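You operate a simulated robot arm through the tools that you are given. There is no shell and no other tool. Be economical: measure what you need, move in short steps, check, and stop when the job is done.

You run a simulated robot arm. Do the job below in one go: nothing can be reset, and whatever is moved stays where it is left.

## Task
Put things in order on the worktop under the window. At the end: the brown potato from the worktop under the window stands on top of the teal ribbed tray; the green small tub is on the blue tin (marked "COFFEE"); the buttermilk bottle is on the orange carton (marked "JUICE"); the seeded bun stands where the buttermilk bottle stood; whatever was shut is shut again. Leave all else as you found it, and nothing knocked over.

It is judged by the outcome, as a careful person would: the job done as asked, and still so three seconds after it is handed in. It fails if anything else is knocked over, pushed out of place, dropped, spilled or broken.

## Robot
A 7-joint arm with a two-finger parallel gripper, fixed in place. Base frame: the origin is at the foot of the arm, x ahead of it, y to its left, z up; the work surface is at about z = 0. Lengths are in m, angles in degrees, forces in N, time in s.
With the tool pointing down near the work surface it reaches from about 0.22 to 0.58 m from the base axis. Its first joint turns from -66.0 to 66.0 degrees. Payload 2.5 kg.
Tool frame: the origin (TCP) lies between the finger pads and is the grasp point; the fingertips stand 0.023 m ahead of it; z points along the fingers, y is the line along which they close. Largest opening 0.094 m; finger width 0.038, thickness 0.01; the body of the gripper, 0.054 by 0.096 m, starts 0.039 m behind the TCP.
Orientation is told as [roll, pitch, yaw] about the base's x, y, z axes, in that order, counted from this pose: with the fingers straight down and closing along the base's y, the tool's x points along the base's -x, its y along +y and its z along -z.

## Interface
- The arm moves only by the tool jog_arm. Its arguments are lists of equal length, an entry for each row: "travel": the shift along the base's x, y, z in m, a list of three; "turn": the turn, a rotation vector about the base's x, y, z in degrees, a list of three; "jaw": the closure, from 0 (fully open) to 1 (shut). In form: {"travel": [[tx, ty, tz], ...], "turn": [[wx, wy, wz], ...], "jaw": [jaw, ...]}. A call has 1 to 8 rows; each row is the pose to reach, as a shift and turn from the pose commanded when the call began. A row lasts 0.2 s, in which the tool goes at most 0.05 m and 8.6 degrees; a call with a longer step from one row to the next is refused whole, and so is a gripper value outside its range. A pose out of reach is approached as far as the arm can. The call stops where the force on the tool passes 40 N (or 10 N more than at its start, if that is more) or the arm is blocked; 0.2 s more then pass. The fingers move at their own pace (about 0.108 m/s each) and stop on an object; they squeeze with about 36 N. The grip force told is the motor's: it shows also when the fingers shut on nothing. Time passes only in rows, and 0.2 s behind the last, so rows that repeat a pose let the fingers close. It gives the time, the measured TCP pose, the force on the tool (base axes), the opening and the grip force at its end, in the units of the frame above (readings bear some noise).
- Cameras (640 x 400 px; columns grow to the right, rows downward): "scene" is fixed at [0.1066, -0.3998, 0.5469]; the picture's right is [0.91, -0.42, 0.00], its down [-0.23, -0.50, -0.84] and it looks along [0.35, 0.76, -0.55] (base axes); focal length 235 px, centre (320, 200). "wrist" rides on the gripper at [0.087, 0.016, -0.074] in the tool frame; the picture's right is [-0.18, 0.98, 0.00], its down [-0.58, -0.11, -0.81] and it looks along [-0.79, -0.15, 0.59] (tool axes); focal length 243 px, centre (320, 200). There is no depth. A picture from a camera that has moved, and an enlarged one, comes with that camera's place and axes in the base frame and with its lens.
- get_image(camera): a new picture of that camera. The clock stands still meanwhile.
- enlarge(camera, box): a new picture of the part [left, top, right, bottom] of that camera's present view, enlarged. The clock stands still meanwhile.
- sign_off(): hands the job in; it is judged then, once.

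Go step by step. Nothing tells you positions but the pictures and the camera data: compare them with the known pose of the tool, close in by small moves and look again before you grip or let go. The budget is 120 turns and 76 pictures, counting those below and the enlarged ones. Unless the task says otherwise, let go and move clear before handing in, and close with one line.

The tools are called after "Request:" by a JSON object that holds its "op" and its "data". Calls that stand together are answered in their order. jog_arm: Moves the arm, as the interface text tells. Its arguments: {"type":"object","properties":{"travel":{"type":"array","items":{"type":"array","items":{"type":"number"}}},"turn":{"type":"array","items":{"type":"array","items":{"type":"number"}}},"jaw":{"type":"array","items":{"type":"number"}}},"required":["travel","turn","jaw"]} The other tools are called the same way: get_image (camera) takes a picture; enlarge (camera, box) takes an enlarged picture of a part of a camera's view; sign_off () hands the job in.

At the start:

```text
t: 0.0
tool_pos: [0.3585, 0.0404, 0.4111]
tcp_rot: [0.0, 0.0, -0.1]
contact_force: [-0.7, 0.1, -0.2]
width: 0.0939
grip_force: 0.0
```

scene: 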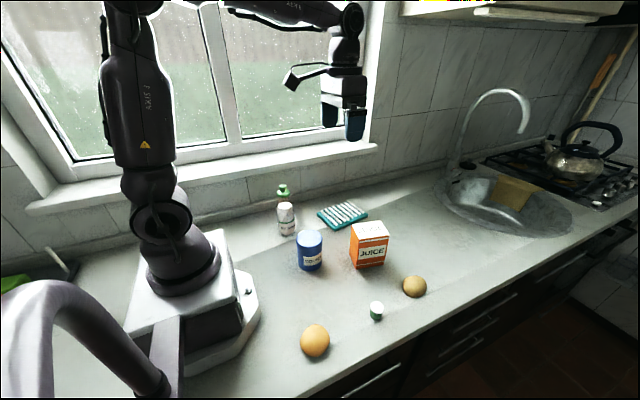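
wrist: 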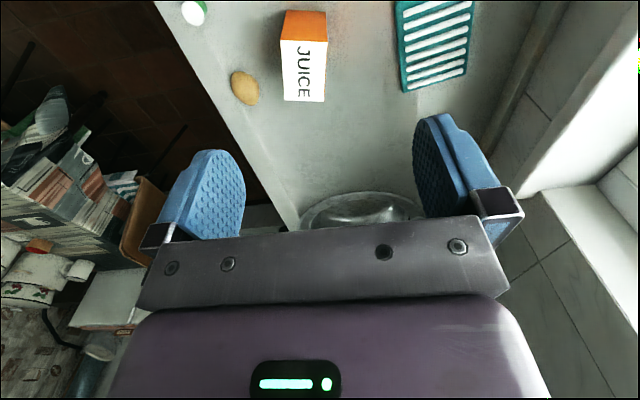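

I see a white/green bottle, a blue tin, an orange carton, a teal tray, a potato, a bun and a small tub on the worktop. I'll look closer before measuring.

Request:
{"op": "enlarge", "data": {"camera": "scene", "box": [260, 170, 420, 270]}}

Request:
{"op": "enlarge", "data": {"camera": "scene", "box": [290, 260, 450, 360]}}

```text
4.00 times, centred on (340, 220) of scene
camera zoom: at [0.1066, -0.3998, 0.5469], right [0.91, -0.42, 0.0], down [-0.23, -0.5, -0.84], along [0.35, 0.76, -0.55], focal length 939 px, centre (240, 120)
```

zoom: 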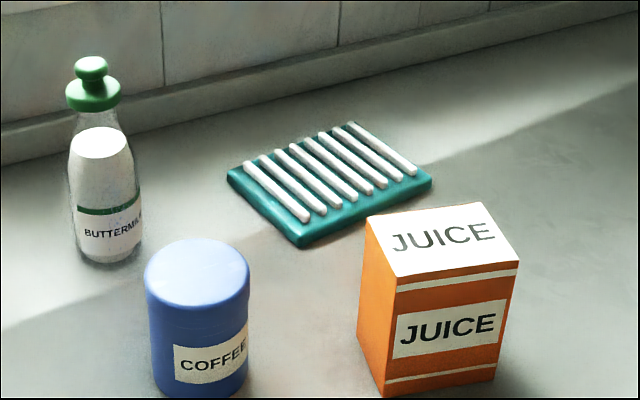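

```text
4.00 times, centred on (370, 310) of scene
camera zoom: at [0.1066, -0.3998, 0.5469], right [0.91, -0.42, 0.0], down [-0.23, -0.5, -0.84], along [0.35, 0.76, -0.55], focal length 939 px, centre (120, -240)
```

zoom: 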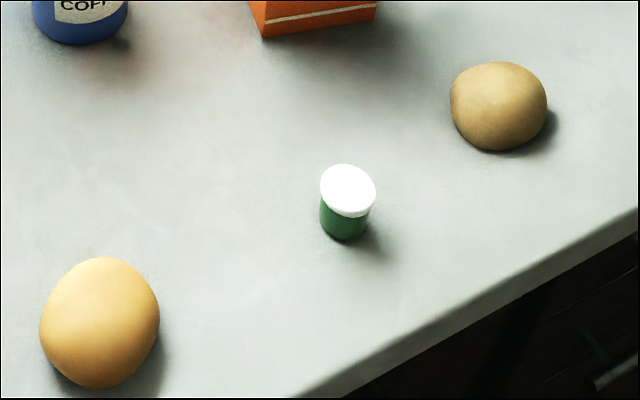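

The tub seems to be at about (0.362, -0.166), the right-hand lump at (0.493, -0.151) and the left-hand one at (0.202, -0.168). I'll move over the tub and check with the wrist camera.

Request:
{"op": "jog_arm", "data": {"travel": [[0, -0.026, -0.031], [0, -0.052, -0.062], [0.001, -0.078, -0.093], [0.001, -0.104, -0.124], [0.002, -0.13, -0.155], [0.002, -0.156, -0.186], [0.003, -0.182, -0.217], [0.003, -0.206, -0.245]], "turn": [[0, 0, 0], [0, 0, 0], [0, 0, 0], [0, 0, 0], [0, 0, 0], [0, 0, 0], [0, 0, 0], [0, 0, 0]], "jaw": [0, 0, 0, 0, 0, 0, 0, 0]}}

Request:
{"op": "get_image", "data": {"camera": "wrist"}}

Request:
{"op": "get_image", "data": {"camera": "scene"}}

```text
t: 1.8
tool_pos: [0.3622, -0.1671, 0.1654]
tcp_rot: [0.0, -0.1, 0.0]
contact_force: [-0.5, 0.1, -0.8]
width: 0.094
grip_force: 0.0
```

```text
71 pictures are left
camera wrist: at [0.2746, -0.1496, 0.2398], right [0.18, 0.98, 0.0], down [0.58, -0.11, 0.81], along [0.79, -0.15, -0.59], focal length 243 px, centre (320, 200)
```

wrist: 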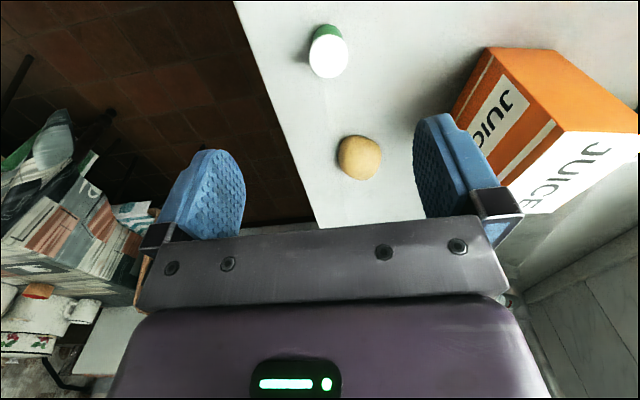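

```text
70 pictures are left
```

scene: 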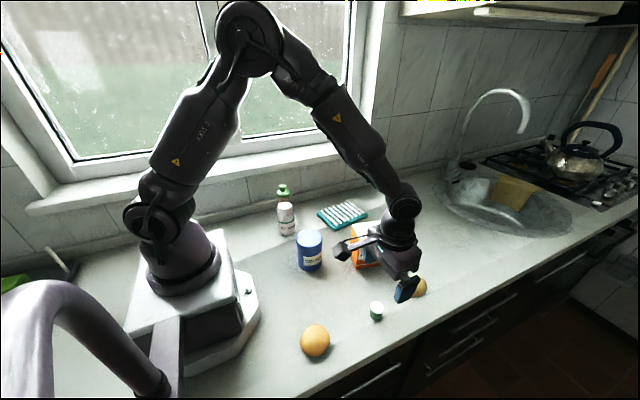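

The wrist view confirms the tub at about (0.362, -0.162). I'll descend and grip it.

Request:
{"op": "jog_arm", "data": {"travel": [[0, 0.004, -0.045], [0, 0.004, -0.09], [0, 0.004, -0.12], [0, 0.004, -0.137], [0, 0.004, -0.137], [0, 0.004, -0.137], [0, 0.004, -0.137]], "turn": [[0, 0, 0], [0, 0, 0], [0, 0, 0], [0, 0, 0], [0, 0, 0], [0, 0, 0], [0, 0, 0]], "jaw": [0, 0, 0, 0, 0.9, 0.9, 0.9]}}

Request:
{"op": "get_image", "data": {"camera": "wrist"}}

```text
t: 3.4
tool_pos: [0.361, -0.162, 0.0276]
tcp_rot: [-0.1, 0.0, 0.0]
contact_force: [-0.3, 0.2, -0.1]
width: 0.0304
grip_force: 36.1
```

```text
69 pictures are left
camera wrist: at [0.2749, -0.1453, 0.1028], right [0.18, 0.98, 0.0], down [0.58, -0.11, 0.81], along [0.79, -0.15, -0.59], focal length 243 px, centre (320, 200)
```

wrist: 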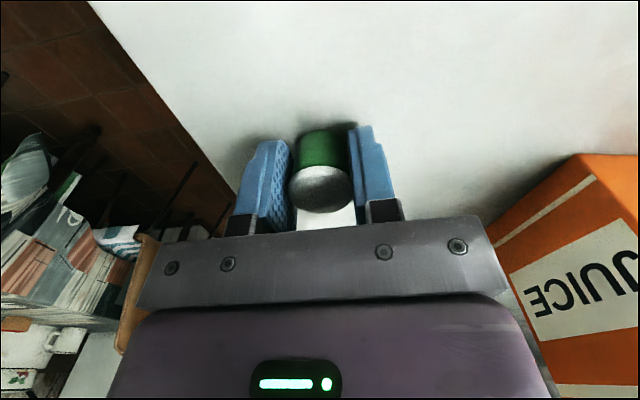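

The tub is gripped. I'll lift it and carry it to just short of the tin to measure the tin top.

Request:
{"op": "jog_arm", "data": {"travel": [[0, 0, 0.045], [0, 0, 0.09], [-0.01, 0.02, 0.13], [-0.03, 0.06, 0.15], [-0.05, 0.1, 0.17], [-0.075, 0.14, 0.185], [-0.1, 0.18, 0.19], [-0.12, 0.215, 0.19]], "turn": [[0, 0, 0], [0, 0, 0], [0, 0, 0], [0, 0, 0], [0, 0, 0], [0, 0, 0], [0, 0, 0], [0, 0, 0]], "jaw": [0.9, 0.9, 0.9, 0.9, 0.9, 0.9, 0.9, 0.9]}}

Request:
{"op": "get_image", "data": {"camera": "wrist"}}

Request:
{"op": "enlarge", "data": {"camera": "scene", "box": [240, 170, 400, 270]}}

```text
t: 5.2
tool_pos: [0.2406, 0.0527, 0.2188]
tcp_rot: [0.0, -0.1, -0.1]
contact_force: [0.1, -0.8, -0.3]
width: 0.0299
grip_force: 35.8
```

```text
68 pictures are left
camera wrist: at [0.1534, 0.0705, 0.2938], right [0.19, 0.98, 0.0], down [0.58, -0.11, 0.81], along [0.79, -0.15, -0.59], focal length 243 px, centre (320, 200)
```

wrist: 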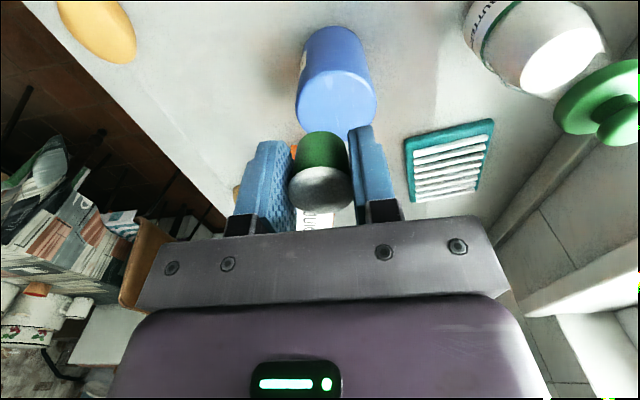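

```text
4.00 times, centred on (320, 220) of scene
camera zoom: at [0.1066, -0.3998, 0.5469], right [0.91, -0.42, 0.0], down [-0.23, -0.5, -0.84], along [0.35, 0.76, -0.55], focal length 939 px, centre (320, 120)
```

zoom: 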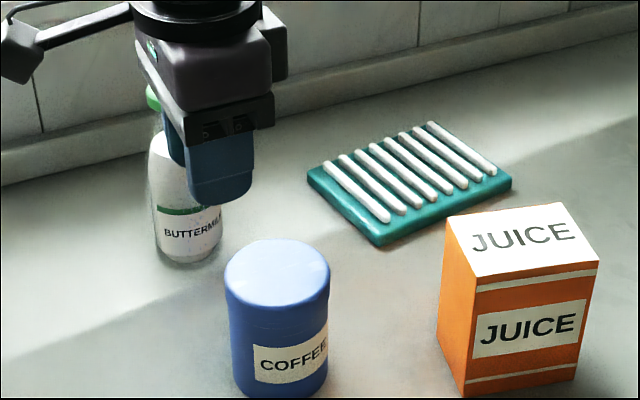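

The tub is held well. I'll zoom in on the tin top for a precise centre.

Request:
{"op": "enlarge", "data": {"camera": "wrist", "box": [260, 10, 420, 110]}}

```text
4.00 times, centred on (340, 60) of wrist
camera zoom: at [0.1534, 0.0705, 0.2938], right [0.19, 0.98, 0.0], down [0.58, -0.11, 0.81], along [0.79, -0.15, -0.59], focal length 970 px, centre (240, 760)
```

zoom: 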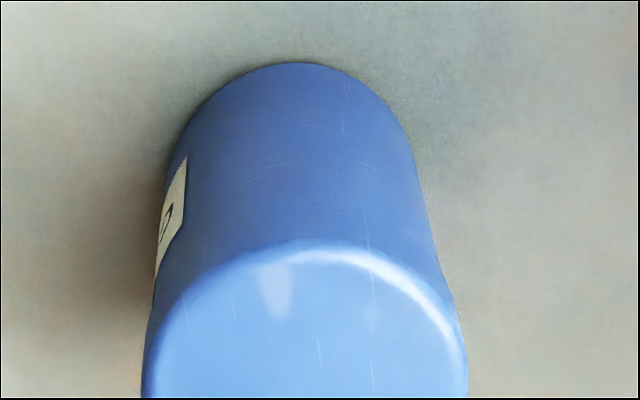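

The tin's top centre comes out at about (0.284, 0.060), height 0.097. I'll move over it and come down close.

Request:
{"op": "jog_arm", "data": {"travel": [[0.022, 0.004, -0.01], [0.0435, 0.007, -0.02], [0.0435, 0.007, -0.055], [0.0435, 0.007, -0.075], [0.0435, 0.007, -0.08]], "turn": [[0, 0, 0], [0, 0, 0], [0, 0, 0], [0, 0, 0], [0, 0, 0]], "jaw": [0.9, 0.9, 0.9, 0.9, 0.9]}}

Request:
{"op": "enlarge", "data": {"camera": "scene", "box": [260, 180, 360, 280]}}

Request:
{"op": "get_image", "data": {"camera": "wrist"}}

```text
t: 6.4
tool_pos: [0.2842, 0.0611, 0.1385]
tcp_rot: [0.0, 0.0, -0.1]
contact_force: [-0.1, -0.5, 0.4]
width: 0.03
grip_force: 36.1
```

```text
4.00 times, centred on (310, 230) of scene
camera zoom: at [0.1066, -0.3998, 0.5469], right [0.91, -0.42, 0.0], down [-0.23, -0.5, -0.84], along [0.35, 0.76, -0.55], focal length 939 px, centre (360, 80)
```

zoom: 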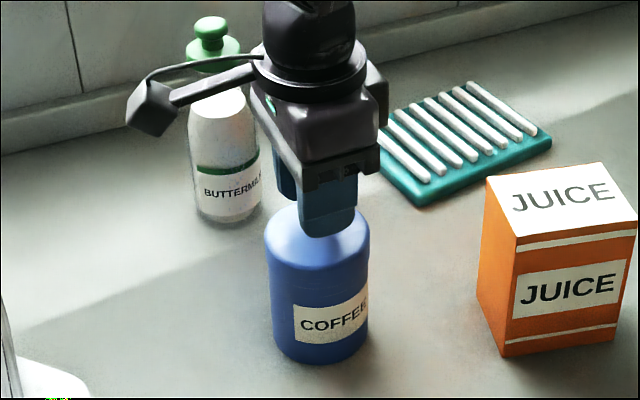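

```text
64 pictures are left
camera wrist: at [0.1978, 0.0775, 0.2129], right [0.18, 0.98, 0.0], down [0.58, -0.11, 0.81], along [0.79, -0.15, -0.59], focal length 243 px, centre (320, 200)
```

wrist: 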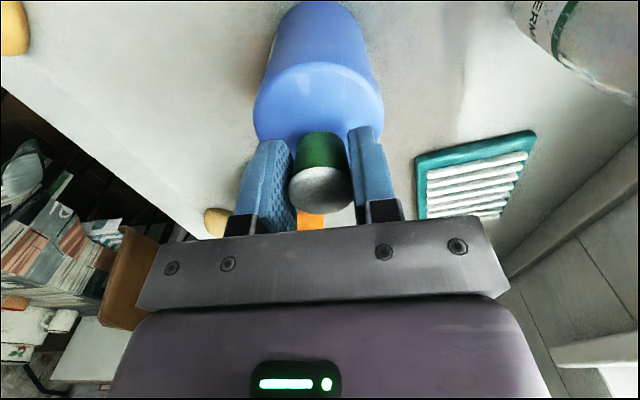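

The tub is centred within about 2 mm. I'll lower until contact.

Request:
{"op": "jog_arm", "data": {"travel": [[0.001, 0.001, -0.006], [0.001, 0.001, -0.01], [0.001, 0.001, -0.012]], "turn": [[0, 0, 0], [0, 0, 0], [0, 0, 0]], "jaw": [0.9, 0.9, 0.9]}}

Request:
{"op": "enlarge", "data": {"camera": "scene", "box": [280, 200, 340, 240]}}

```text
t: 7.2
tool_pos: [0.2853, 0.0611, 0.1274]
tcp_rot: [0.1, -0.1, 0.0]
contact_force: [-3.6, 0.4, 15.3]
width: 0.03
grip_force: 36.3
```

```text
10.00 times, centred on (310, 220) of scene
camera zoom: at [0.1065, -0.3998, 0.5469], right [0.91, -0.42, 0.0], down [-0.23, -0.5, -0.84], along [0.35, 0.76, -0.55], focal length 2347 px, centre (420, 0)
```

zoom: 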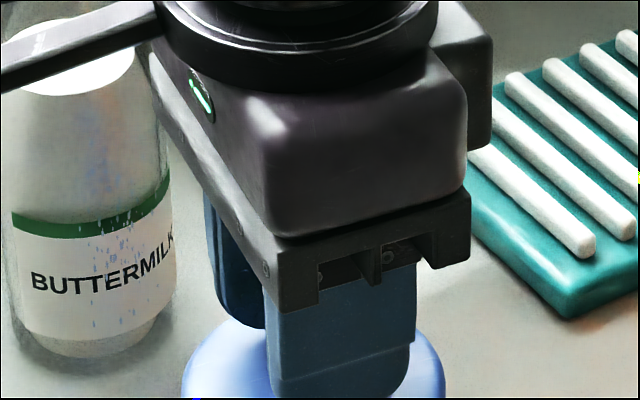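

Contact shows the tub sits on the tin. I'll release and rise.

Request:
{"op": "jog_arm", "data": {"travel": [[0, 0, 0.0005], [0, 0, 0.0005], [0, 0, 0.0005], [0, 0, 0.04], [0, 0, 0.085], [0, 0, 0.12]], "turn": [[0, 0, 0], [0, 0, 0], [0, 0, 0], [0, 0, 0], [0, 0, 0], [0, 0, 0]], "jaw": [0.4, 0.2, 0.1, 0.1, 0.1, 0]}}

Request:
{"op": "enlarge", "data": {"camera": "scene", "box": [240, 170, 400, 270]}}

```text
t: 8.6
tool_pos: [0.287, 0.0606, 0.248]
tcp_rot: [0.0, -0.1, 0.0]
contact_force: [0.5, 1.1, -0.7]
width: 0.0939
grip_force: 0.1
```

```text
4.00 times, centred on (320, 220) of scene
camera zoom: at [0.1066, -0.3998, 0.5469], right [0.91, -0.42, 0.0], down [-0.23, -0.5, -0.84], along [0.35, 0.76, -0.55], focal length 939 px, centre (320, 120)
```

zoom: 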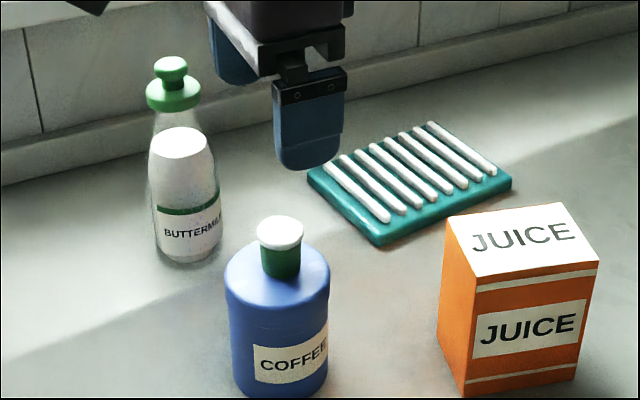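

The tub stands on the tin. Next is the potato: I'll move to look at the right-hand lump closely.

Request:
{"op": "jog_arm", "data": {"travel": [[0.02, -0.035, 0], [0.04, -0.07, 0], [0.06, -0.105, 0], [0.08, -0.14, 0], [0.1, -0.175, -0.01], [0.115, -0.2, -0.03], [0.125, -0.205, -0.06], [0.135, -0.206, -0.09]], "turn": [[0, 0, 0], [0, 0, 0], [0, 0, 0], [0, 0, 0], [0, 0, 0], [0, 0, 0], [0, 0, 0], [0, 0, 0]], "jaw": [0, 0, 0, 0, 0, 0, 0, 0]}}

Request:
{"op": "get_image", "data": {"camera": "wrist"}}

Request:
{"op": "enlarge", "data": {"camera": "wrist", "box": [260, 0, 420, 100]}}

Request:
{"op": "enlarge", "data": {"camera": "scene", "box": [284, 310, 344, 370]}}

```text
t: 10.4
tool_pos: [0.4212, -0.1443, 0.1576]
tcp_rot: [0.0, -0.1, 0.0]
contact_force: [-0.6, -0.1, -0.5]
width: 0.094
grip_force: 0.1
```

```text
61 pictures are left
camera wrist: at [0.3336, -0.1271, 0.2325], right [0.18, 0.98, 0.0], down [0.58, -0.11, 0.81], along [0.79, -0.15, -0.59], focal length 243 px, centre (320, 200)
```

wrist: 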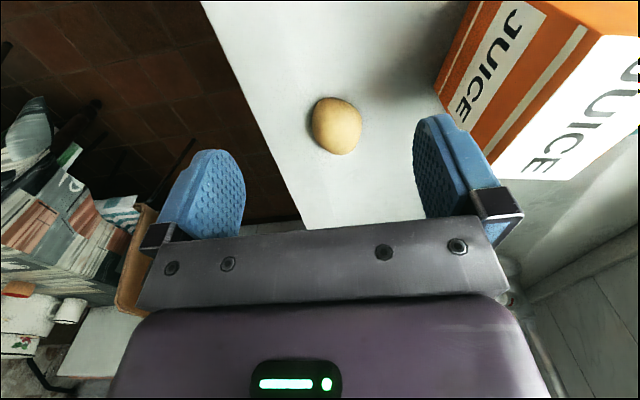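

```text
4.00 times, centred on (340, 50) of wrist
camera zoom: at [0.3336, -0.1271, 0.2325], right [0.18, 0.98, 0.0], down [0.58, -0.11, 0.81], along [0.79, -0.15, -0.59], focal length 970 px, centre (240, 800)
```

zoom: 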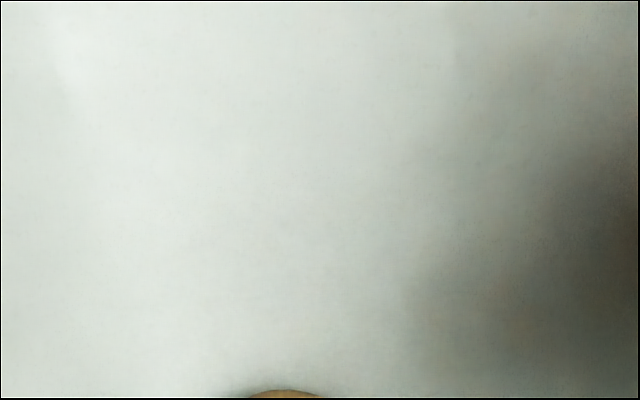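

```text
6.67 times, centred on (314, 340) of scene
camera zoom: at [0.1065, -0.3998, 0.5469], right [0.91, -0.42, 0.0], down [-0.23, -0.5, -0.84], along [0.35, 0.76, -0.55], focal length 1564 px, centre (360, -733)
```

zoom: 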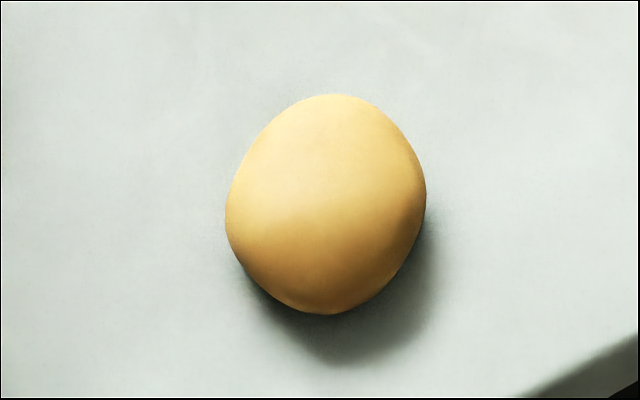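

Neither lump shows clear markings yet. I'll look closer at the right-hand one.

Request:
{"op": "enlarge", "data": {"camera": "wrist", "box": [296, 90, 376, 160]}}

Request:
{"op": "enlarge", "data": {"camera": "scene", "box": [384, 256, 444, 316]}}

```text
5.71 times, centred on (336, 125) of wrist
camera zoom: at [0.3336, -0.1271, 0.2325], right [0.18, 0.98, 0.0], down [0.58, -0.11, 0.81], along [0.79, -0.15, -0.59], focal length 1386 px, centre (229, 629)
```

zoom: 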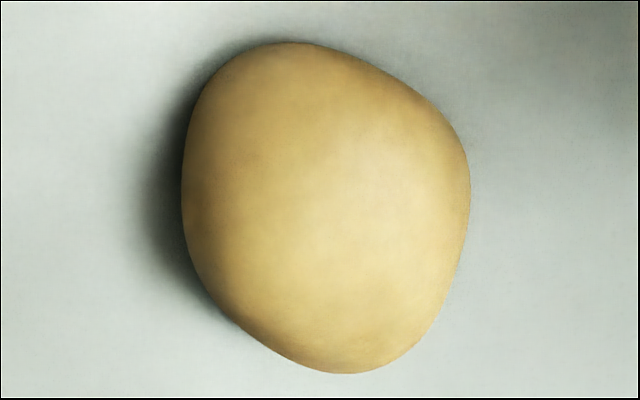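

```text
6.67 times, centred on (414, 286) of scene
camera zoom: at [0.1065, -0.3998, 0.5469], right [0.91, -0.42, 0.0], down [-0.23, -0.5, -0.84], along [0.35, 0.76, -0.55], focal length 1564 px, centre (-307, -373)
```

zoom: 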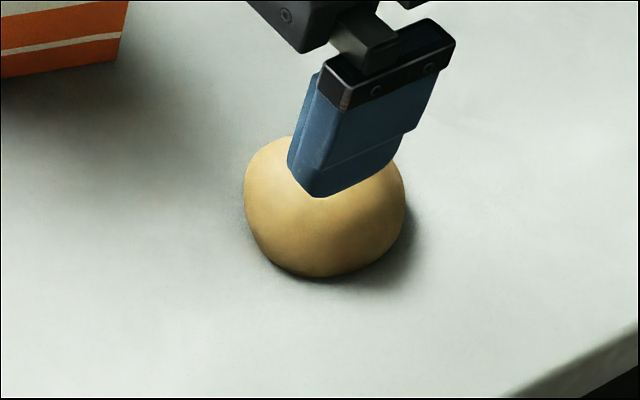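

The right-hand lump looks like an irregular brown potato. I'll check the left one with a tilted wrist view before committing.

Request:
{"op": "jog_arm", "data": {"travel": [[-0.01, 0, 0.045], [-0.045, -0.003, 0.07], [-0.08, -0.006, 0.09], [-0.115, -0.01, 0.09], [-0.15, -0.015, 0.09], [-0.19, -0.02, 0.09]], "turn": [[0, 0, 0], [0, 4, 0], [0, 8, 0], [0, 12, 0], [0, 16, 0], [0, 20, 0]], "jaw": [0, 0, 0, 0, 0, 0]}}

Request:
{"op": "get_image", "data": {"camera": "wrist"}}

```text
t: 11.8
tool_pos: [0.2288, -0.1643, 0.2468]
tcp_rot: [-0.1, 19.9, 0.0]
contact_force: [0.1, -1.1, -0.6]
width: 0.0938
grip_force: 0.0
```

```text
56 pictures are left
camera wrist: at [0.1731, -0.1476, 0.3469], right [0.17, 0.98, -0.06], down [0.82, -0.11, 0.56], along [0.54, -0.15, -0.83], focal length 243 px, centre (320, 200)
```

wrist: 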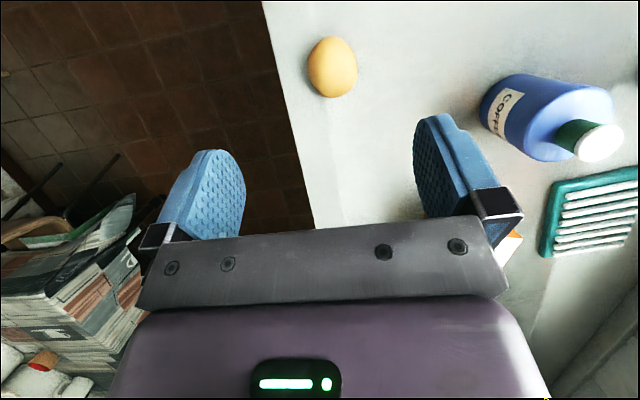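

Request:
{"op": "enlarge", "data": {"camera": "wrist", "box": [292, 27, 372, 107]}}

```text
5.00 times, centred on (332, 67) of wrist
camera zoom: at [0.1731, -0.1476, 0.3469], right [0.17, 0.98, -0.06], down [0.82, -0.11, 0.56], along [0.54, -0.15, -0.83], focal length 1213 px, centre (260, 865)
```

zoom: 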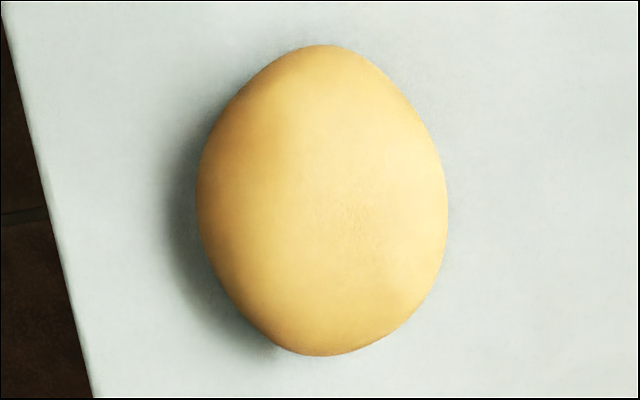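

I need to discriminate bun from potato, so I'll go closer to the left one.

Request:
{"op": "jog_arm", "data": {"travel": [[0, 0, -0.045], [0, 0, -0.09], [0, 0, -0.135]], "turn": [[0, 0, 0], [0, 0, 0], [0, 0, 0]], "jaw": [0, 0, 0]}}

Request:
{"op": "get_image", "data": {"camera": "wrist"}}

```text
t: 12.6
tool_pos: [0.2295, -0.1651, 0.1113]
tcp_rot: [0.0, 19.9, 0.0]
contact_force: [-0.7, 0.6, 0.2]
width: 0.0941
grip_force: 0.1
```

```text
54 pictures are left
camera wrist: at [0.1737, -0.1478, 0.2099], right [0.17, 0.98, -0.06], down [0.82, -0.11, 0.56], along [0.54, -0.15, -0.83], focal length 243 px, centre (320, 200)
```

wrist: 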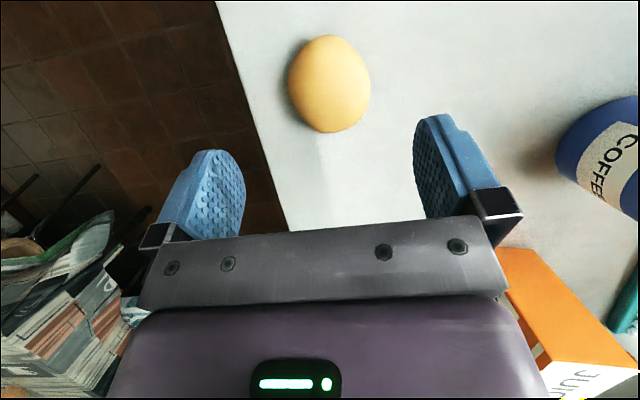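

Request:
{"op": "enlarge", "data": {"camera": "wrist", "box": [290, 35, 370, 85]}}

Request:
{"op": "enlarge", "data": {"camera": "wrist", "box": [290, 85, 370, 135]}}

```text
8.00 times, centred on (330, 60) of wrist
camera zoom: at [0.1737, -0.1478, 0.2099], right [0.17, 0.98, -0.06], down [0.82, -0.11, 0.56], along [0.54, -0.15, -0.83], focal length 1941 px, centre (240, 1320)
```

zoom: 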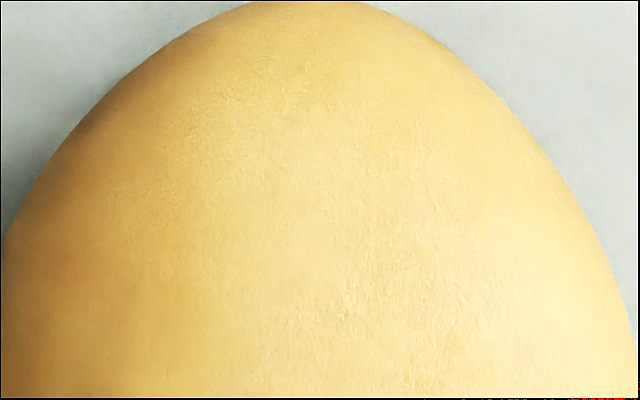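

```text
8.00 times, centred on (330, 110) of wrist
camera zoom: at [0.1737, -0.1478, 0.2099], right [0.17, 0.98, -0.06], down [0.82, -0.11, 0.56], along [0.54, -0.15, -0.83], focal length 1941 px, centre (240, 920)
```

zoom: 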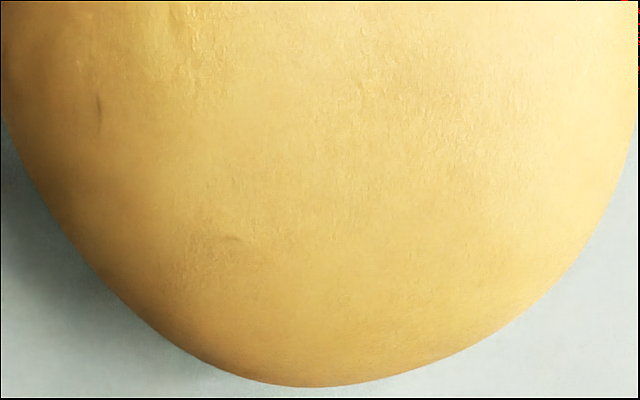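

The left one is golden with a crust-like texture, so it's likely the bun. Now I'll take a close look at the right one.

Request:
{"op": "jog_arm", "data": {"travel": [[0.03, 0, 0.03], [0.07, 0.005, 0.05], [0.11, 0.01, 0.05], [0.15, 0.015, 0.04], [0.18, 0.02, 0.01], [0.2, 0.024, -0.02]], "turn": [[0, -4, 0], [0, -8, 0], [0, -12, 0], [0, -16, 0], [0, -20, 0], [0, -20, 0]], "jaw": [0, 0, 0, 0, 0, 0]}}

Request:
{"op": "get_image", "data": {"camera": "wrist"}}

```text
t: 14.0
tool_pos: [0.4306, -0.1384, 0.0932]
tcp_rot: [0.0, 0.0, 0.1]
contact_force: [0.8, 0.9, -0.8]
width: 0.0942
grip_force: 0.0
```

```text
51 pictures are left
camera wrist: at [0.3432, -0.1226, 0.1669], right [0.18, 0.98, 0.0], down [0.58, -0.11, 0.81], along [0.79, -0.15, -0.59], focal length 243 px, centre (320, 200)
```

wrist: 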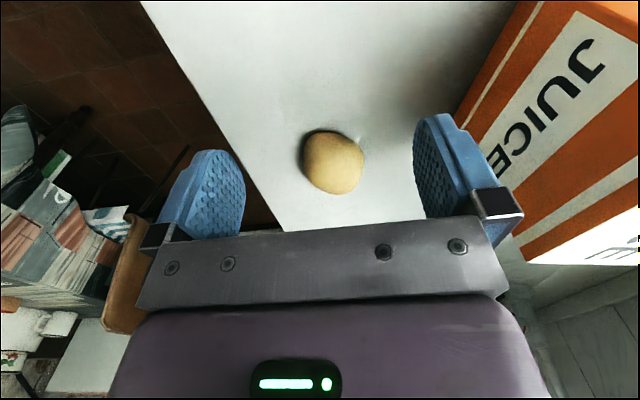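

Request:
{"op": "enlarge", "data": {"camera": "wrist", "box": [296, 124, 376, 199]}}

```text
5.33 times, centred on (336, 162) of wrist
camera zoom: at [0.3432, -0.1226, 0.1669], right [0.18, 0.98, 0.0], down [0.58, -0.11, 0.81], along [0.79, -0.15, -0.59], focal length 1294 px, centre (235, 405)
```

zoom: 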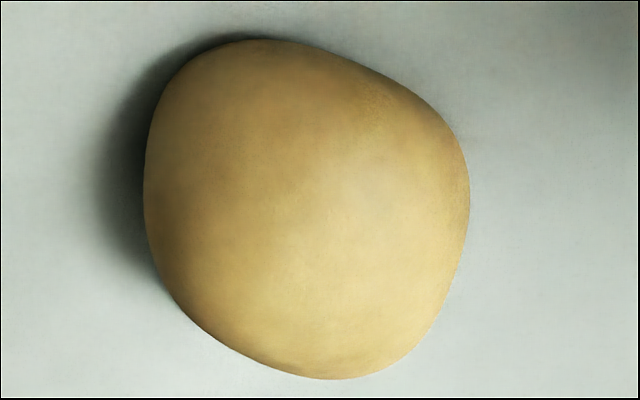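

The right one is smooth, brown and lumpy, so I take it as the potato, at about (0.490, -0.143). I'll position above it and descend.

Request:
{"op": "jog_arm", "data": {"travel": [[0.03, -0.002, 0], [0.059, -0.004, 0], [0.059, -0.004, -0.03], [0.059, -0.004, -0.055], [0.059, -0.004, -0.066]], "turn": [[0, 0, 0], [0, 0, 0], [0, 0, 0], [0, 0, 0], [0, 0, 0]], "jaw": [0, 0, 0, 0, 0]}}

Request:
{"op": "get_image", "data": {"camera": "wrist"}}

Request:
{"op": "enlarge", "data": {"camera": "scene", "box": [364, 246, 464, 316]}}

```text
t: 15.2
tool_pos: [0.489, -0.145, 0.0254]
tcp_rot: [0.1, -0.1, 0.0]
contact_force: [-1.0, 0.4, -0.1]
width: 0.0941
grip_force: 0.0
```

```text
49 pictures are left
camera wrist: at [0.4026, -0.1277, 0.1004], right [0.18, 0.98, 0.0], down [0.58, -0.11, 0.81], along [0.79, -0.15, -0.59], focal length 243 px, centre (320, 200)
```

wrist: 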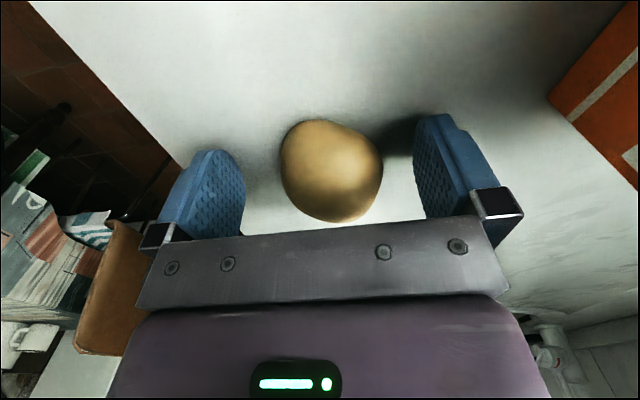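

```text
5.71 times, centred on (414, 281) of scene
camera zoom: at [0.1066, -0.3998, 0.5469], right [0.91, -0.42, 0.0], down [-0.23, -0.5, -0.84], along [0.35, 0.76, -0.55], focal length 1341 px, centre (-217, -263)
```

zoom: 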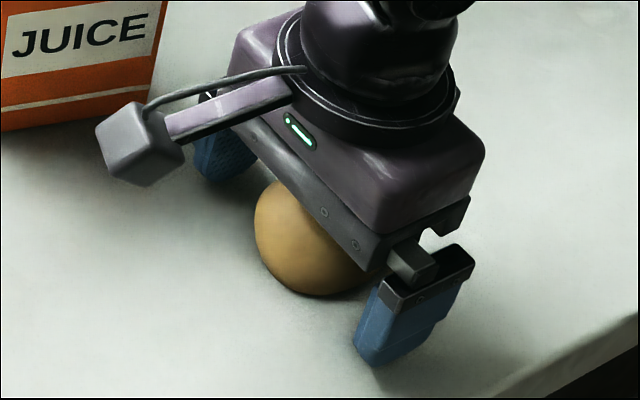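

The potato centre is about 6 mm nearer and 7 mm to the left of the tool. I'll adjust and grip.

Request:
{"op": "jog_arm", "data": {"travel": [[-0.005, 0.006, 0], [-0.005, 0.006, 0], [-0.005, 0.006, 0], [-0.005, 0.006, 0]], "turn": [[0, 0, 0], [0, 0, 0], [0, 0, 0], [0, 0, 0]], "jaw": [0, 0.8, 0.8, 0.8]}}

Request:
{"op": "get_image", "data": {"camera": "wrist"}}

```text
t: 16.2
tool_pos: [0.4847, -0.1376, 0.0256]
tcp_rot: [0.0, 0.0, 0.0]
contact_force: [0.8, -0.6, 0.9]
width: 0.0539
grip_force: 35.8
```

```text
47 pictures are left
camera wrist: at [0.3977, -0.1217, 0.101], right [0.18, 0.98, 0.0], down [0.58, -0.11, 0.81], along [0.79, -0.15, -0.59], focal length 243 px, centre (320, 200)
```

wrist: 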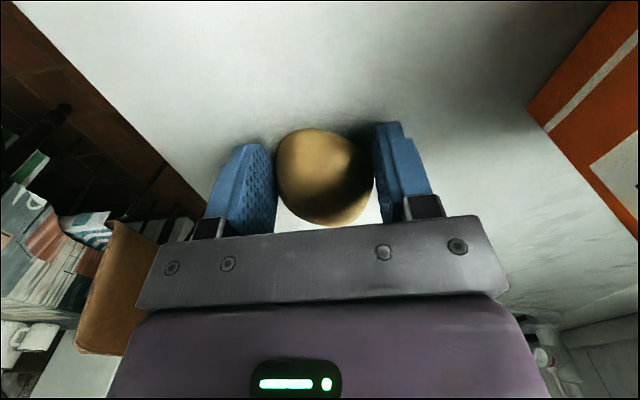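

The potato is gripped (0.054 m). I'll lift it high and carry it over the carton towards the tray.

Request:
{"op": "jog_arm", "data": {"travel": [[0, 0, 0.045], [0, 0, 0.09], [0, 0, 0.135], [0, 0.01, 0.18], [-0.005, 0.05, 0.19], [-0.01, 0.095, 0.19], [-0.015, 0.14, 0.19], [-0.02, 0.185, 0.19]], "turn": [[0, 0, 0], [0, 0, 0], [0, 0, 0], [0, 0, 0], [0, 0, 0], [0, 0, 0], [0, 0, 0], [0, 0, 0]], "jaw": [0.8, 0.8, 0.8, 0.8, 0.8, 0.8, 0.8, 0.8]}}

Request:
{"op": "jog_arm", "data": {"travel": [[-0.005, 0.045, 0], [-0.015, 0.09, -0.005], [-0.025, 0.135, -0.01], [-0.03, 0.16, -0.02]], "turn": [[0, 0, 0], [0, 0, 0], [0, 0, 0], [0, 0, 0]], "jaw": [0.8, 0.8, 0.8, 0.8]}}

Request:
{"op": "get_image", "data": {"camera": "wrist"}}

Request:
{"op": "get_image", "data": {"camera": "scene"}}

```text
t: 18.0
tool_pos: [0.4642, 0.0466, 0.2156]
tcp_rot: [0.0, 0.0, -0.1]
contact_force: [-0.3, -0.2, -1.2]
width: 0.0537
grip_force: 36.6
```

```text
t: 19.0
tool_pos: [0.4337, 0.2078, 0.1963]
tcp_rot: [0.0, -0.1, 0.0]
contact_force: [0.2, -0.4, -1.1]
width: 0.0539
grip_force: 36.0
```

```text
46 pictures are left
camera wrist: at [0.3466, 0.224, 0.2708], right [0.18, 0.98, 0.0], down [0.58, -0.11, 0.81], along [0.79, -0.15, -0.59], focal length 243 px, centre (320, 200)
```

wrist: 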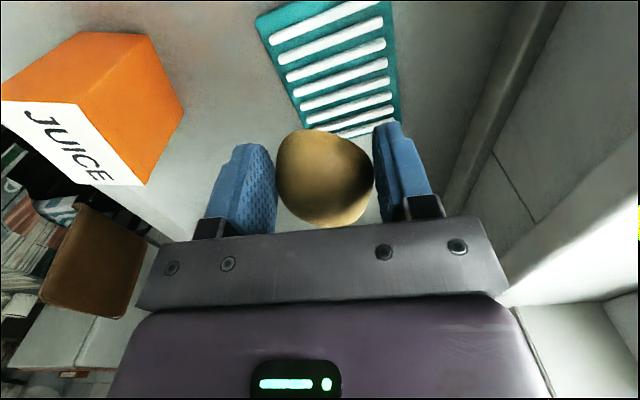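

```text
45 pictures are left
```

scene: 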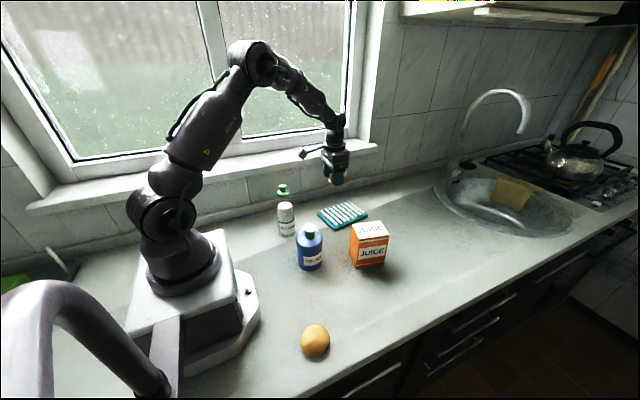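

The tray centre is at about (0.482, 0.215). I'll move over it and descend to just above.

Request:
{"op": "jog_arm", "data": {"travel": [[0.025, 0.004, -0.03], [0.049, 0.006, -0.06], [0.049, 0.006, -0.1], [0.049, 0.006, -0.125]], "turn": [[0, 0, 0], [0, 0, 0], [0, 0, 0], [0, 0, 0]], "jaw": [0.8, 0.8, 0.8, 0.8]}}

Request:
{"op": "get_image", "data": {"camera": "wrist"}}

Request:
{"op": "enlarge", "data": {"camera": "scene", "box": [290, 160, 390, 240]}}

```text
t: 20.0
tool_pos: [0.4839, 0.212, 0.0715]
tcp_rot: [0.1, -0.1, 0.0]
contact_force: [-0.3, -0.5, -1.4]
width: 0.0537
grip_force: 36.1
```

```text
44 pictures are left
camera wrist: at [0.3968, 0.229, 0.1455], right [0.18, 0.98, 0.0], down [0.58, -0.11, 0.81], along [0.79, -0.15, -0.59], focal length 243 px, centre (320, 200)
```

wrist: 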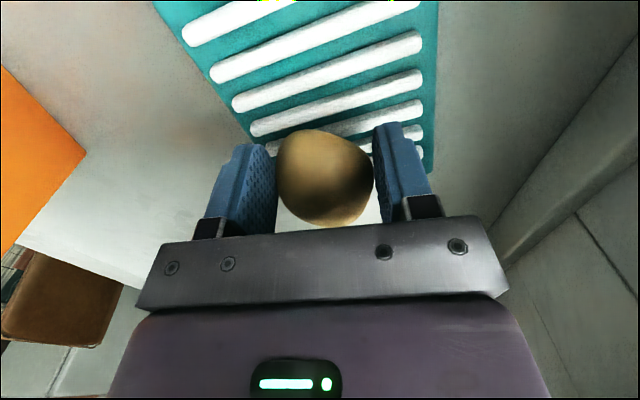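

```text
5.00 times, centred on (340, 200) of scene
camera zoom: at [0.1066, -0.3998, 0.5469], right [0.91, -0.42, 0.0], down [-0.23, -0.5, -0.84], along [0.35, 0.76, -0.55], focal length 1173 px, centre (220, 200)
```

zoom: 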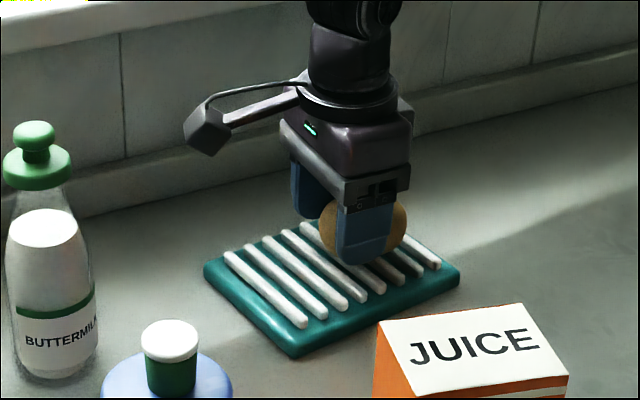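

The potato is over the tray but about 1 cm off the middle in y. I'll adjust and lower to contact.

Request:
{"op": "jog_arm", "data": {"travel": [[-0.002, 0.01, 0], [-0.002, 0.01, -0.01], [-0.002, 0.01, -0.017], [-0.002, 0.01, -0.021], [-0.002, 0.01, -0.024]], "turn": [[0, 0, 0], [0, 0, 0], [0, 0, 0], [0, 0, 0], [0, 0, 0]], "jaw": [0.8, 0.8, 0.8, 0.8, 0.8]}}

```text
t: 21.3
tool_pos: [0.4829, 0.2234, 0.0503]
tcp_rot: [0.1, -0.4, -0.1]
contact_force: [-1.5, -0.9, 4.2]
width: 0.0535
grip_force: 36.4
stopped in row 5: the force on the tool passed its limit (the readings are from after the stop); the commanded pose is now the measured one
```

Contact is made at z≈0.050. I'll release gently and look.

Request:
{"op": "jog_arm", "data": {"travel": [[0, 0, 0], [0, 0, 0], [0, 0, 0]], "turn": [[0, 0, 0], [0, 0, 0], [0, 0, 0]], "jaw": [0.35, 0.2, 0]}}

Request:
{"op": "get_image", "data": {"camera": "wrist"}}

```text
t: 22.1
tool_pos: [0.4827, 0.2232, 0.0516]
tcp_rot: [0.1, -0.3, -0.1]
contact_force: [-0.1, 0.7, 0.3]
width: 0.0939
grip_force: 0.1
```

```text
42 pictures are left
camera wrist: at [0.3961, 0.2398, 0.1258], right [0.19, 0.98, 0.0], down [0.58, -0.11, 0.81], along [0.8, -0.15, -0.59], focal length 243 px, centre (320, 200)
```

wrist: 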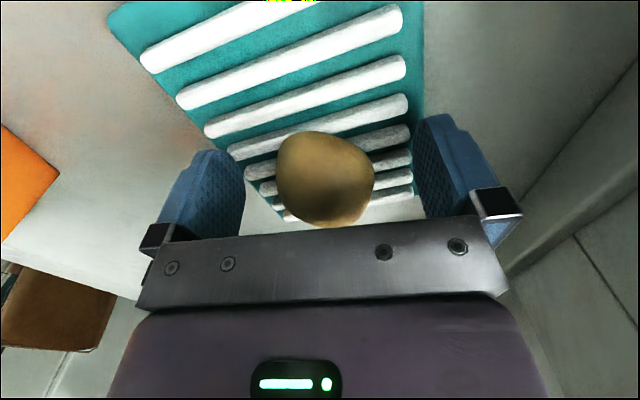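

The potato stands on the ribs. I'll rise and go to a viewpoint near the bottle top.

Request:
{"op": "jog_arm", "data": {"travel": [[0, 0, 0.045], [0, 0, 0.09], [0, 0, 0.135], [-0.01, 0, 0.18], [-0.05, 0, 0.21], [-0.095, -0.004, 0.23], [-0.14, -0.008, 0.23], [-0.185, -0.012, 0.23]], "turn": [[0, 0, 0], [0, 0, 0], [0, 0, 0], [0, 0, 0], [0, 0, 0], [0, 0, 0], [0, 0, 0], [0, 0, 0]], "jaw": [0, 0, 0, 0, 0, 0, 0, 0]}}

Request:
{"op": "jog_arm", "data": {"travel": [[-0.03, -0.003, 0.01], [-0.062, -0.006, 0.02]], "turn": [[0, 0, 0], [0, 0, 0]], "jaw": [0, 0]}}

Request:
{"op": "get_image", "data": {"camera": "wrist"}}

Request:
{"op": "enlarge", "data": {"camera": "scene", "box": [240, 160, 400, 260]}}

```text
t: 23.9
tool_pos: [0.2988, 0.2114, 0.2816]
tcp_rot: [0.1, -0.4, -0.1]
contact_force: [0.2, 0.4, -0.9]
width: 0.094
grip_force: 0.0
```

```text
t: 24.5
tool_pos: [0.235, 0.2048, 0.301]
tcp_rot: [0.1, -0.3, -0.1]
contact_force: [0.7, 0.3, -0.6]
width: 0.0941
grip_force: 0.1
```

```text
41 pictures are left
camera wrist: at [0.1487, 0.2216, 0.3763], right [0.19, 0.98, 0.0], down [0.58, -0.11, 0.81], along [0.8, -0.15, -0.59], focal length 243 px, centre (320, 200)
```

wrist: 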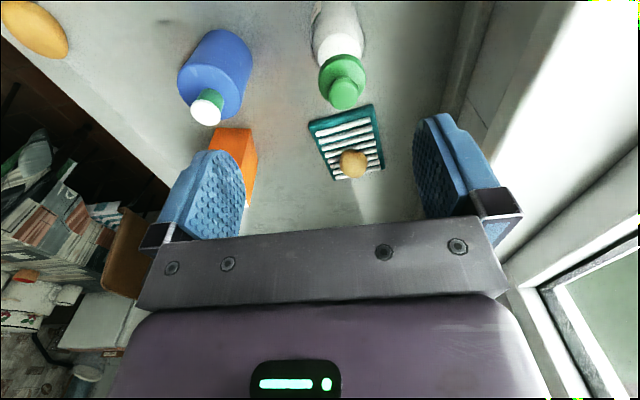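

```text
4.00 times, centred on (320, 210) of scene
camera zoom: at [0.1066, -0.3998, 0.5469], right [0.91, -0.42, 0.0], down [-0.23, -0.5, -0.84], along [0.35, 0.76, -0.55], focal length 939 px, centre (320, 160)
```

zoom: 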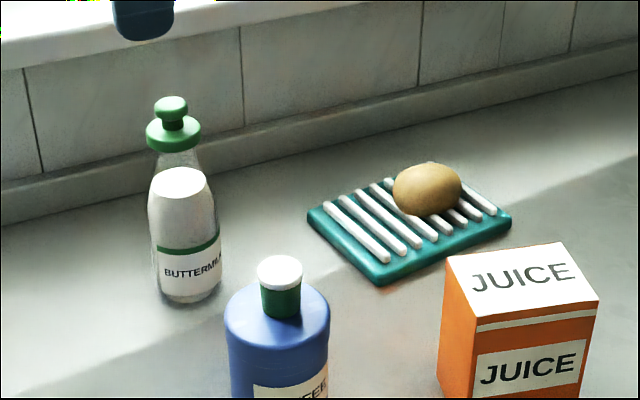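

The potato stands on the tray. The bottle cap axis is at about (0.2625, 0.2175), with its top near 0.19. I'll move above it and check.

Request:
{"op": "jog_arm", "data": {"travel": [[0.014, 0.006, -0.02], [0.0275, 0.0127, -0.05], [0.0275, 0.0127, -0.06]], "turn": [[0, 0, 0], [0, 0.3, 0], [0, 0.3, 0]], "jaw": [0, 0, 0]}}

Request:
{"op": "get_image", "data": {"camera": "wrist"}}

Request:
{"op": "enlarge", "data": {"camera": "scene", "box": [230, 140, 330, 240]}}

```text
t: 25.3
tool_pos: [0.2655, 0.2174, 0.2403]
tcp_rot: [0.1, -0.1, 0.0]
contact_force: [-0.8, 0.2, 0.0]
width: 0.094
grip_force: 0.2
```

```text
39 pictures are left
camera wrist: at [0.1773, 0.2343, 0.3163], right [0.19, 0.98, 0.0], down [0.58, -0.11, 0.81], along [0.79, -0.15, -0.59], focal length 243 px, centre (320, 200)
```

wrist: 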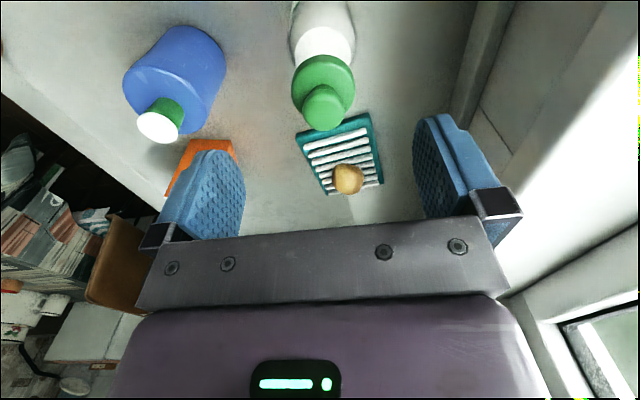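

```text
4.00 times, centred on (280, 190) of scene
camera zoom: at [0.1066, -0.3998, 0.5469], right [0.91, -0.42, 0.0], down [-0.23, -0.5, -0.84], along [0.35, 0.76, -0.55], focal length 939 px, centre (480, 240)
```

zoom: 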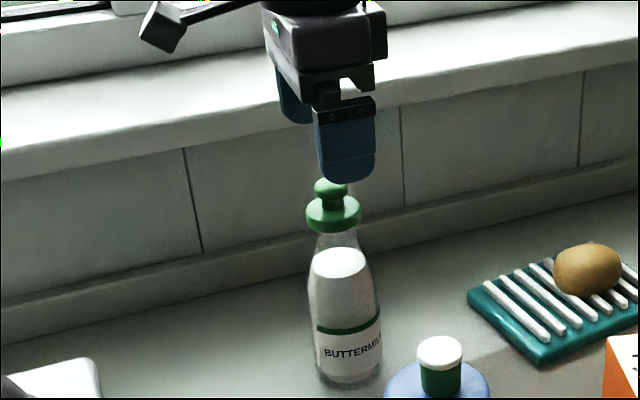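

I'm aligned within a few mm. I'll descend around the cap.

Request:
{"op": "jog_arm", "data": {"travel": [[-0.003, 0.0015, -0.03], [-0.003, 0.0015, -0.06], [-0.003, 0.0015, -0.078]], "turn": [[0, 0, 0], [0, 0, 0], [0, 0, 0]], "jaw": [0, 0, 0]}}

Request:
{"op": "get_image", "data": {"camera": "wrist"}}

Request:
{"op": "enlarge", "data": {"camera": "scene", "box": [255, 160, 315, 240]}}

```text
t: 26.1
tool_pos: [0.2613, 0.2199, 0.1641]
tcp_rot: [0.1, 0.0, -0.2]
contact_force: [0.7, 0.4, 0.4]
width: 0.0941
grip_force: 0.1
```

```text
37 pictures are left
camera wrist: at [0.1738, 0.2362, 0.2388], right [0.19, 0.98, 0.0], down [0.58, -0.11, 0.81], along [0.79, -0.15, -0.59], focal length 243 px, centre (320, 200)
```

wrist: 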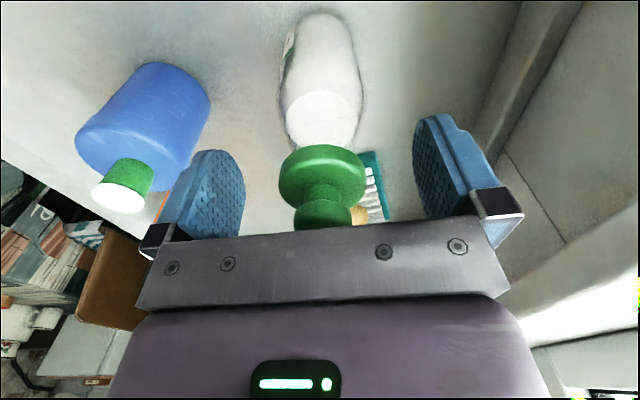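

```text
5.00 times, centred on (285, 200) of scene
camera zoom: at [0.1066, -0.3998, 0.5469], right [0.91, -0.42, 0.0], down [-0.23, -0.5, -0.84], along [0.35, 0.76, -0.55], focal length 1173 px, centre (495, 200)
```

zoom: 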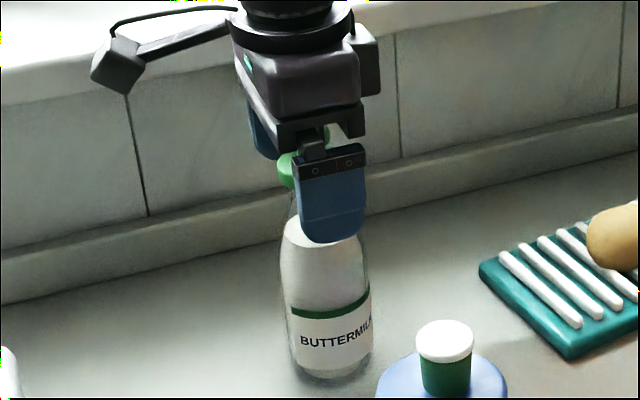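

The disc of the cap is at z≈0.15. I'll lower 6 mm and close on it.

Request:
{"op": "jog_arm", "data": {"travel": [[0, 0, -0.006], [0, 0, -0.006], [0, 0, -0.006], [0, 0, -0.006], [0, 0, -0.006]], "turn": [[0, 0, 0], [0, 0, 0], [0, 0, 0], [0, 0, 0], [0, 0, 0]], "jaw": [0, 0.4, 0.85, 0.85, 0.85]}}

Request:
{"op": "enlarge", "data": {"camera": "scene", "box": [255, 160, 315, 240]}}

Request:
{"op": "get_image", "data": {"camera": "wrist"}}

```text
t: 27.3
tool_pos: [0.2603, 0.2203, 0.1578]
tcp_rot: [0.1, 0.0, -0.1]
contact_force: [-0.7, -0.4, 0.0]
width: 0.039
grip_force: 36.3
```

```text
5.00 times, centred on (285, 200) of scene
camera zoom: at [0.1066, -0.3998, 0.5469], right [0.91, -0.42, 0.0], down [-0.23, -0.5, -0.84], along [0.35, 0.76, -0.55], focal length 1173 px, centre (495, 200)
```

zoom: 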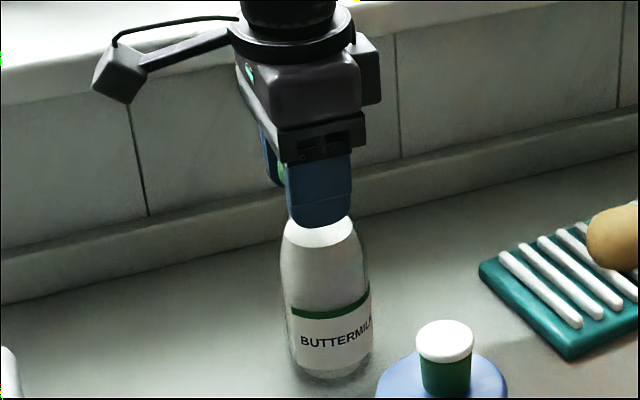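

```text
34 pictures are left
camera wrist: at [0.1739, 0.2361, 0.2325], right [0.19, 0.98, 0.0], down [0.58, -0.11, 0.81], along [0.79, -0.15, -0.59], focal length 243 px, centre (320, 200)
```

wrist: 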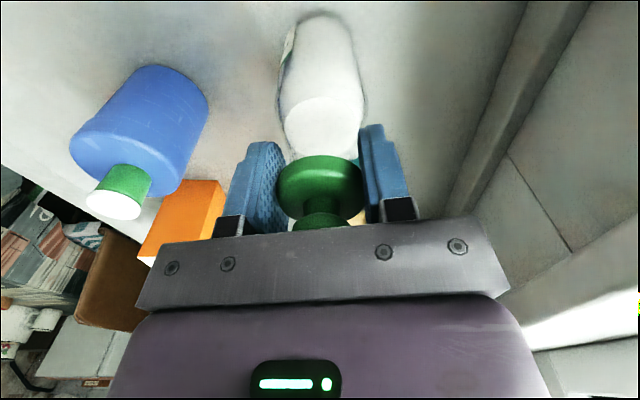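

The cap is gripped at 0.039 m. I'll lift gently and check the hang.

Request:
{"op": "jog_arm", "data": {"travel": [[0, 0, 0.01], [0, 0, 0.035], [0, 0, 0.065], [0, 0, 0.1], [0, 0, 0.135], [0, 0, 0.16], [0, 0, 0.175], [0, 0, 0.175]], "turn": [[0, 0, 0], [0, 0, 0], [0, 0, 0], [0, 0, 0], [0, 0, 0], [0, 0, 0], [0, 0, 0], [0, 0, 0]], "jaw": [0.85, 0.85, 0.85, 0.85, 0.85, 0.85, 0.85, 0.85]}}

Request:
{"op": "get_image", "data": {"camera": "scene"}}

```text
t: 29.1
tool_pos: [0.2618, 0.2185, 0.3319]
tcp_rot: [0.1, 0.0, 0.0]
contact_force: [-0.4, 0.4, 0.3]
width: 0.0391
grip_force: 35.7
```

```text
33 pictures are left
```

scene: 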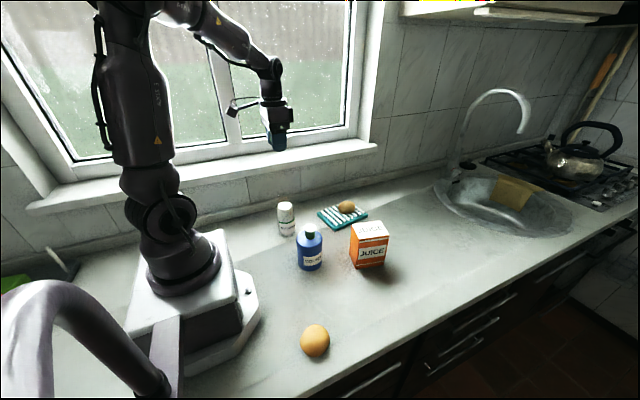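

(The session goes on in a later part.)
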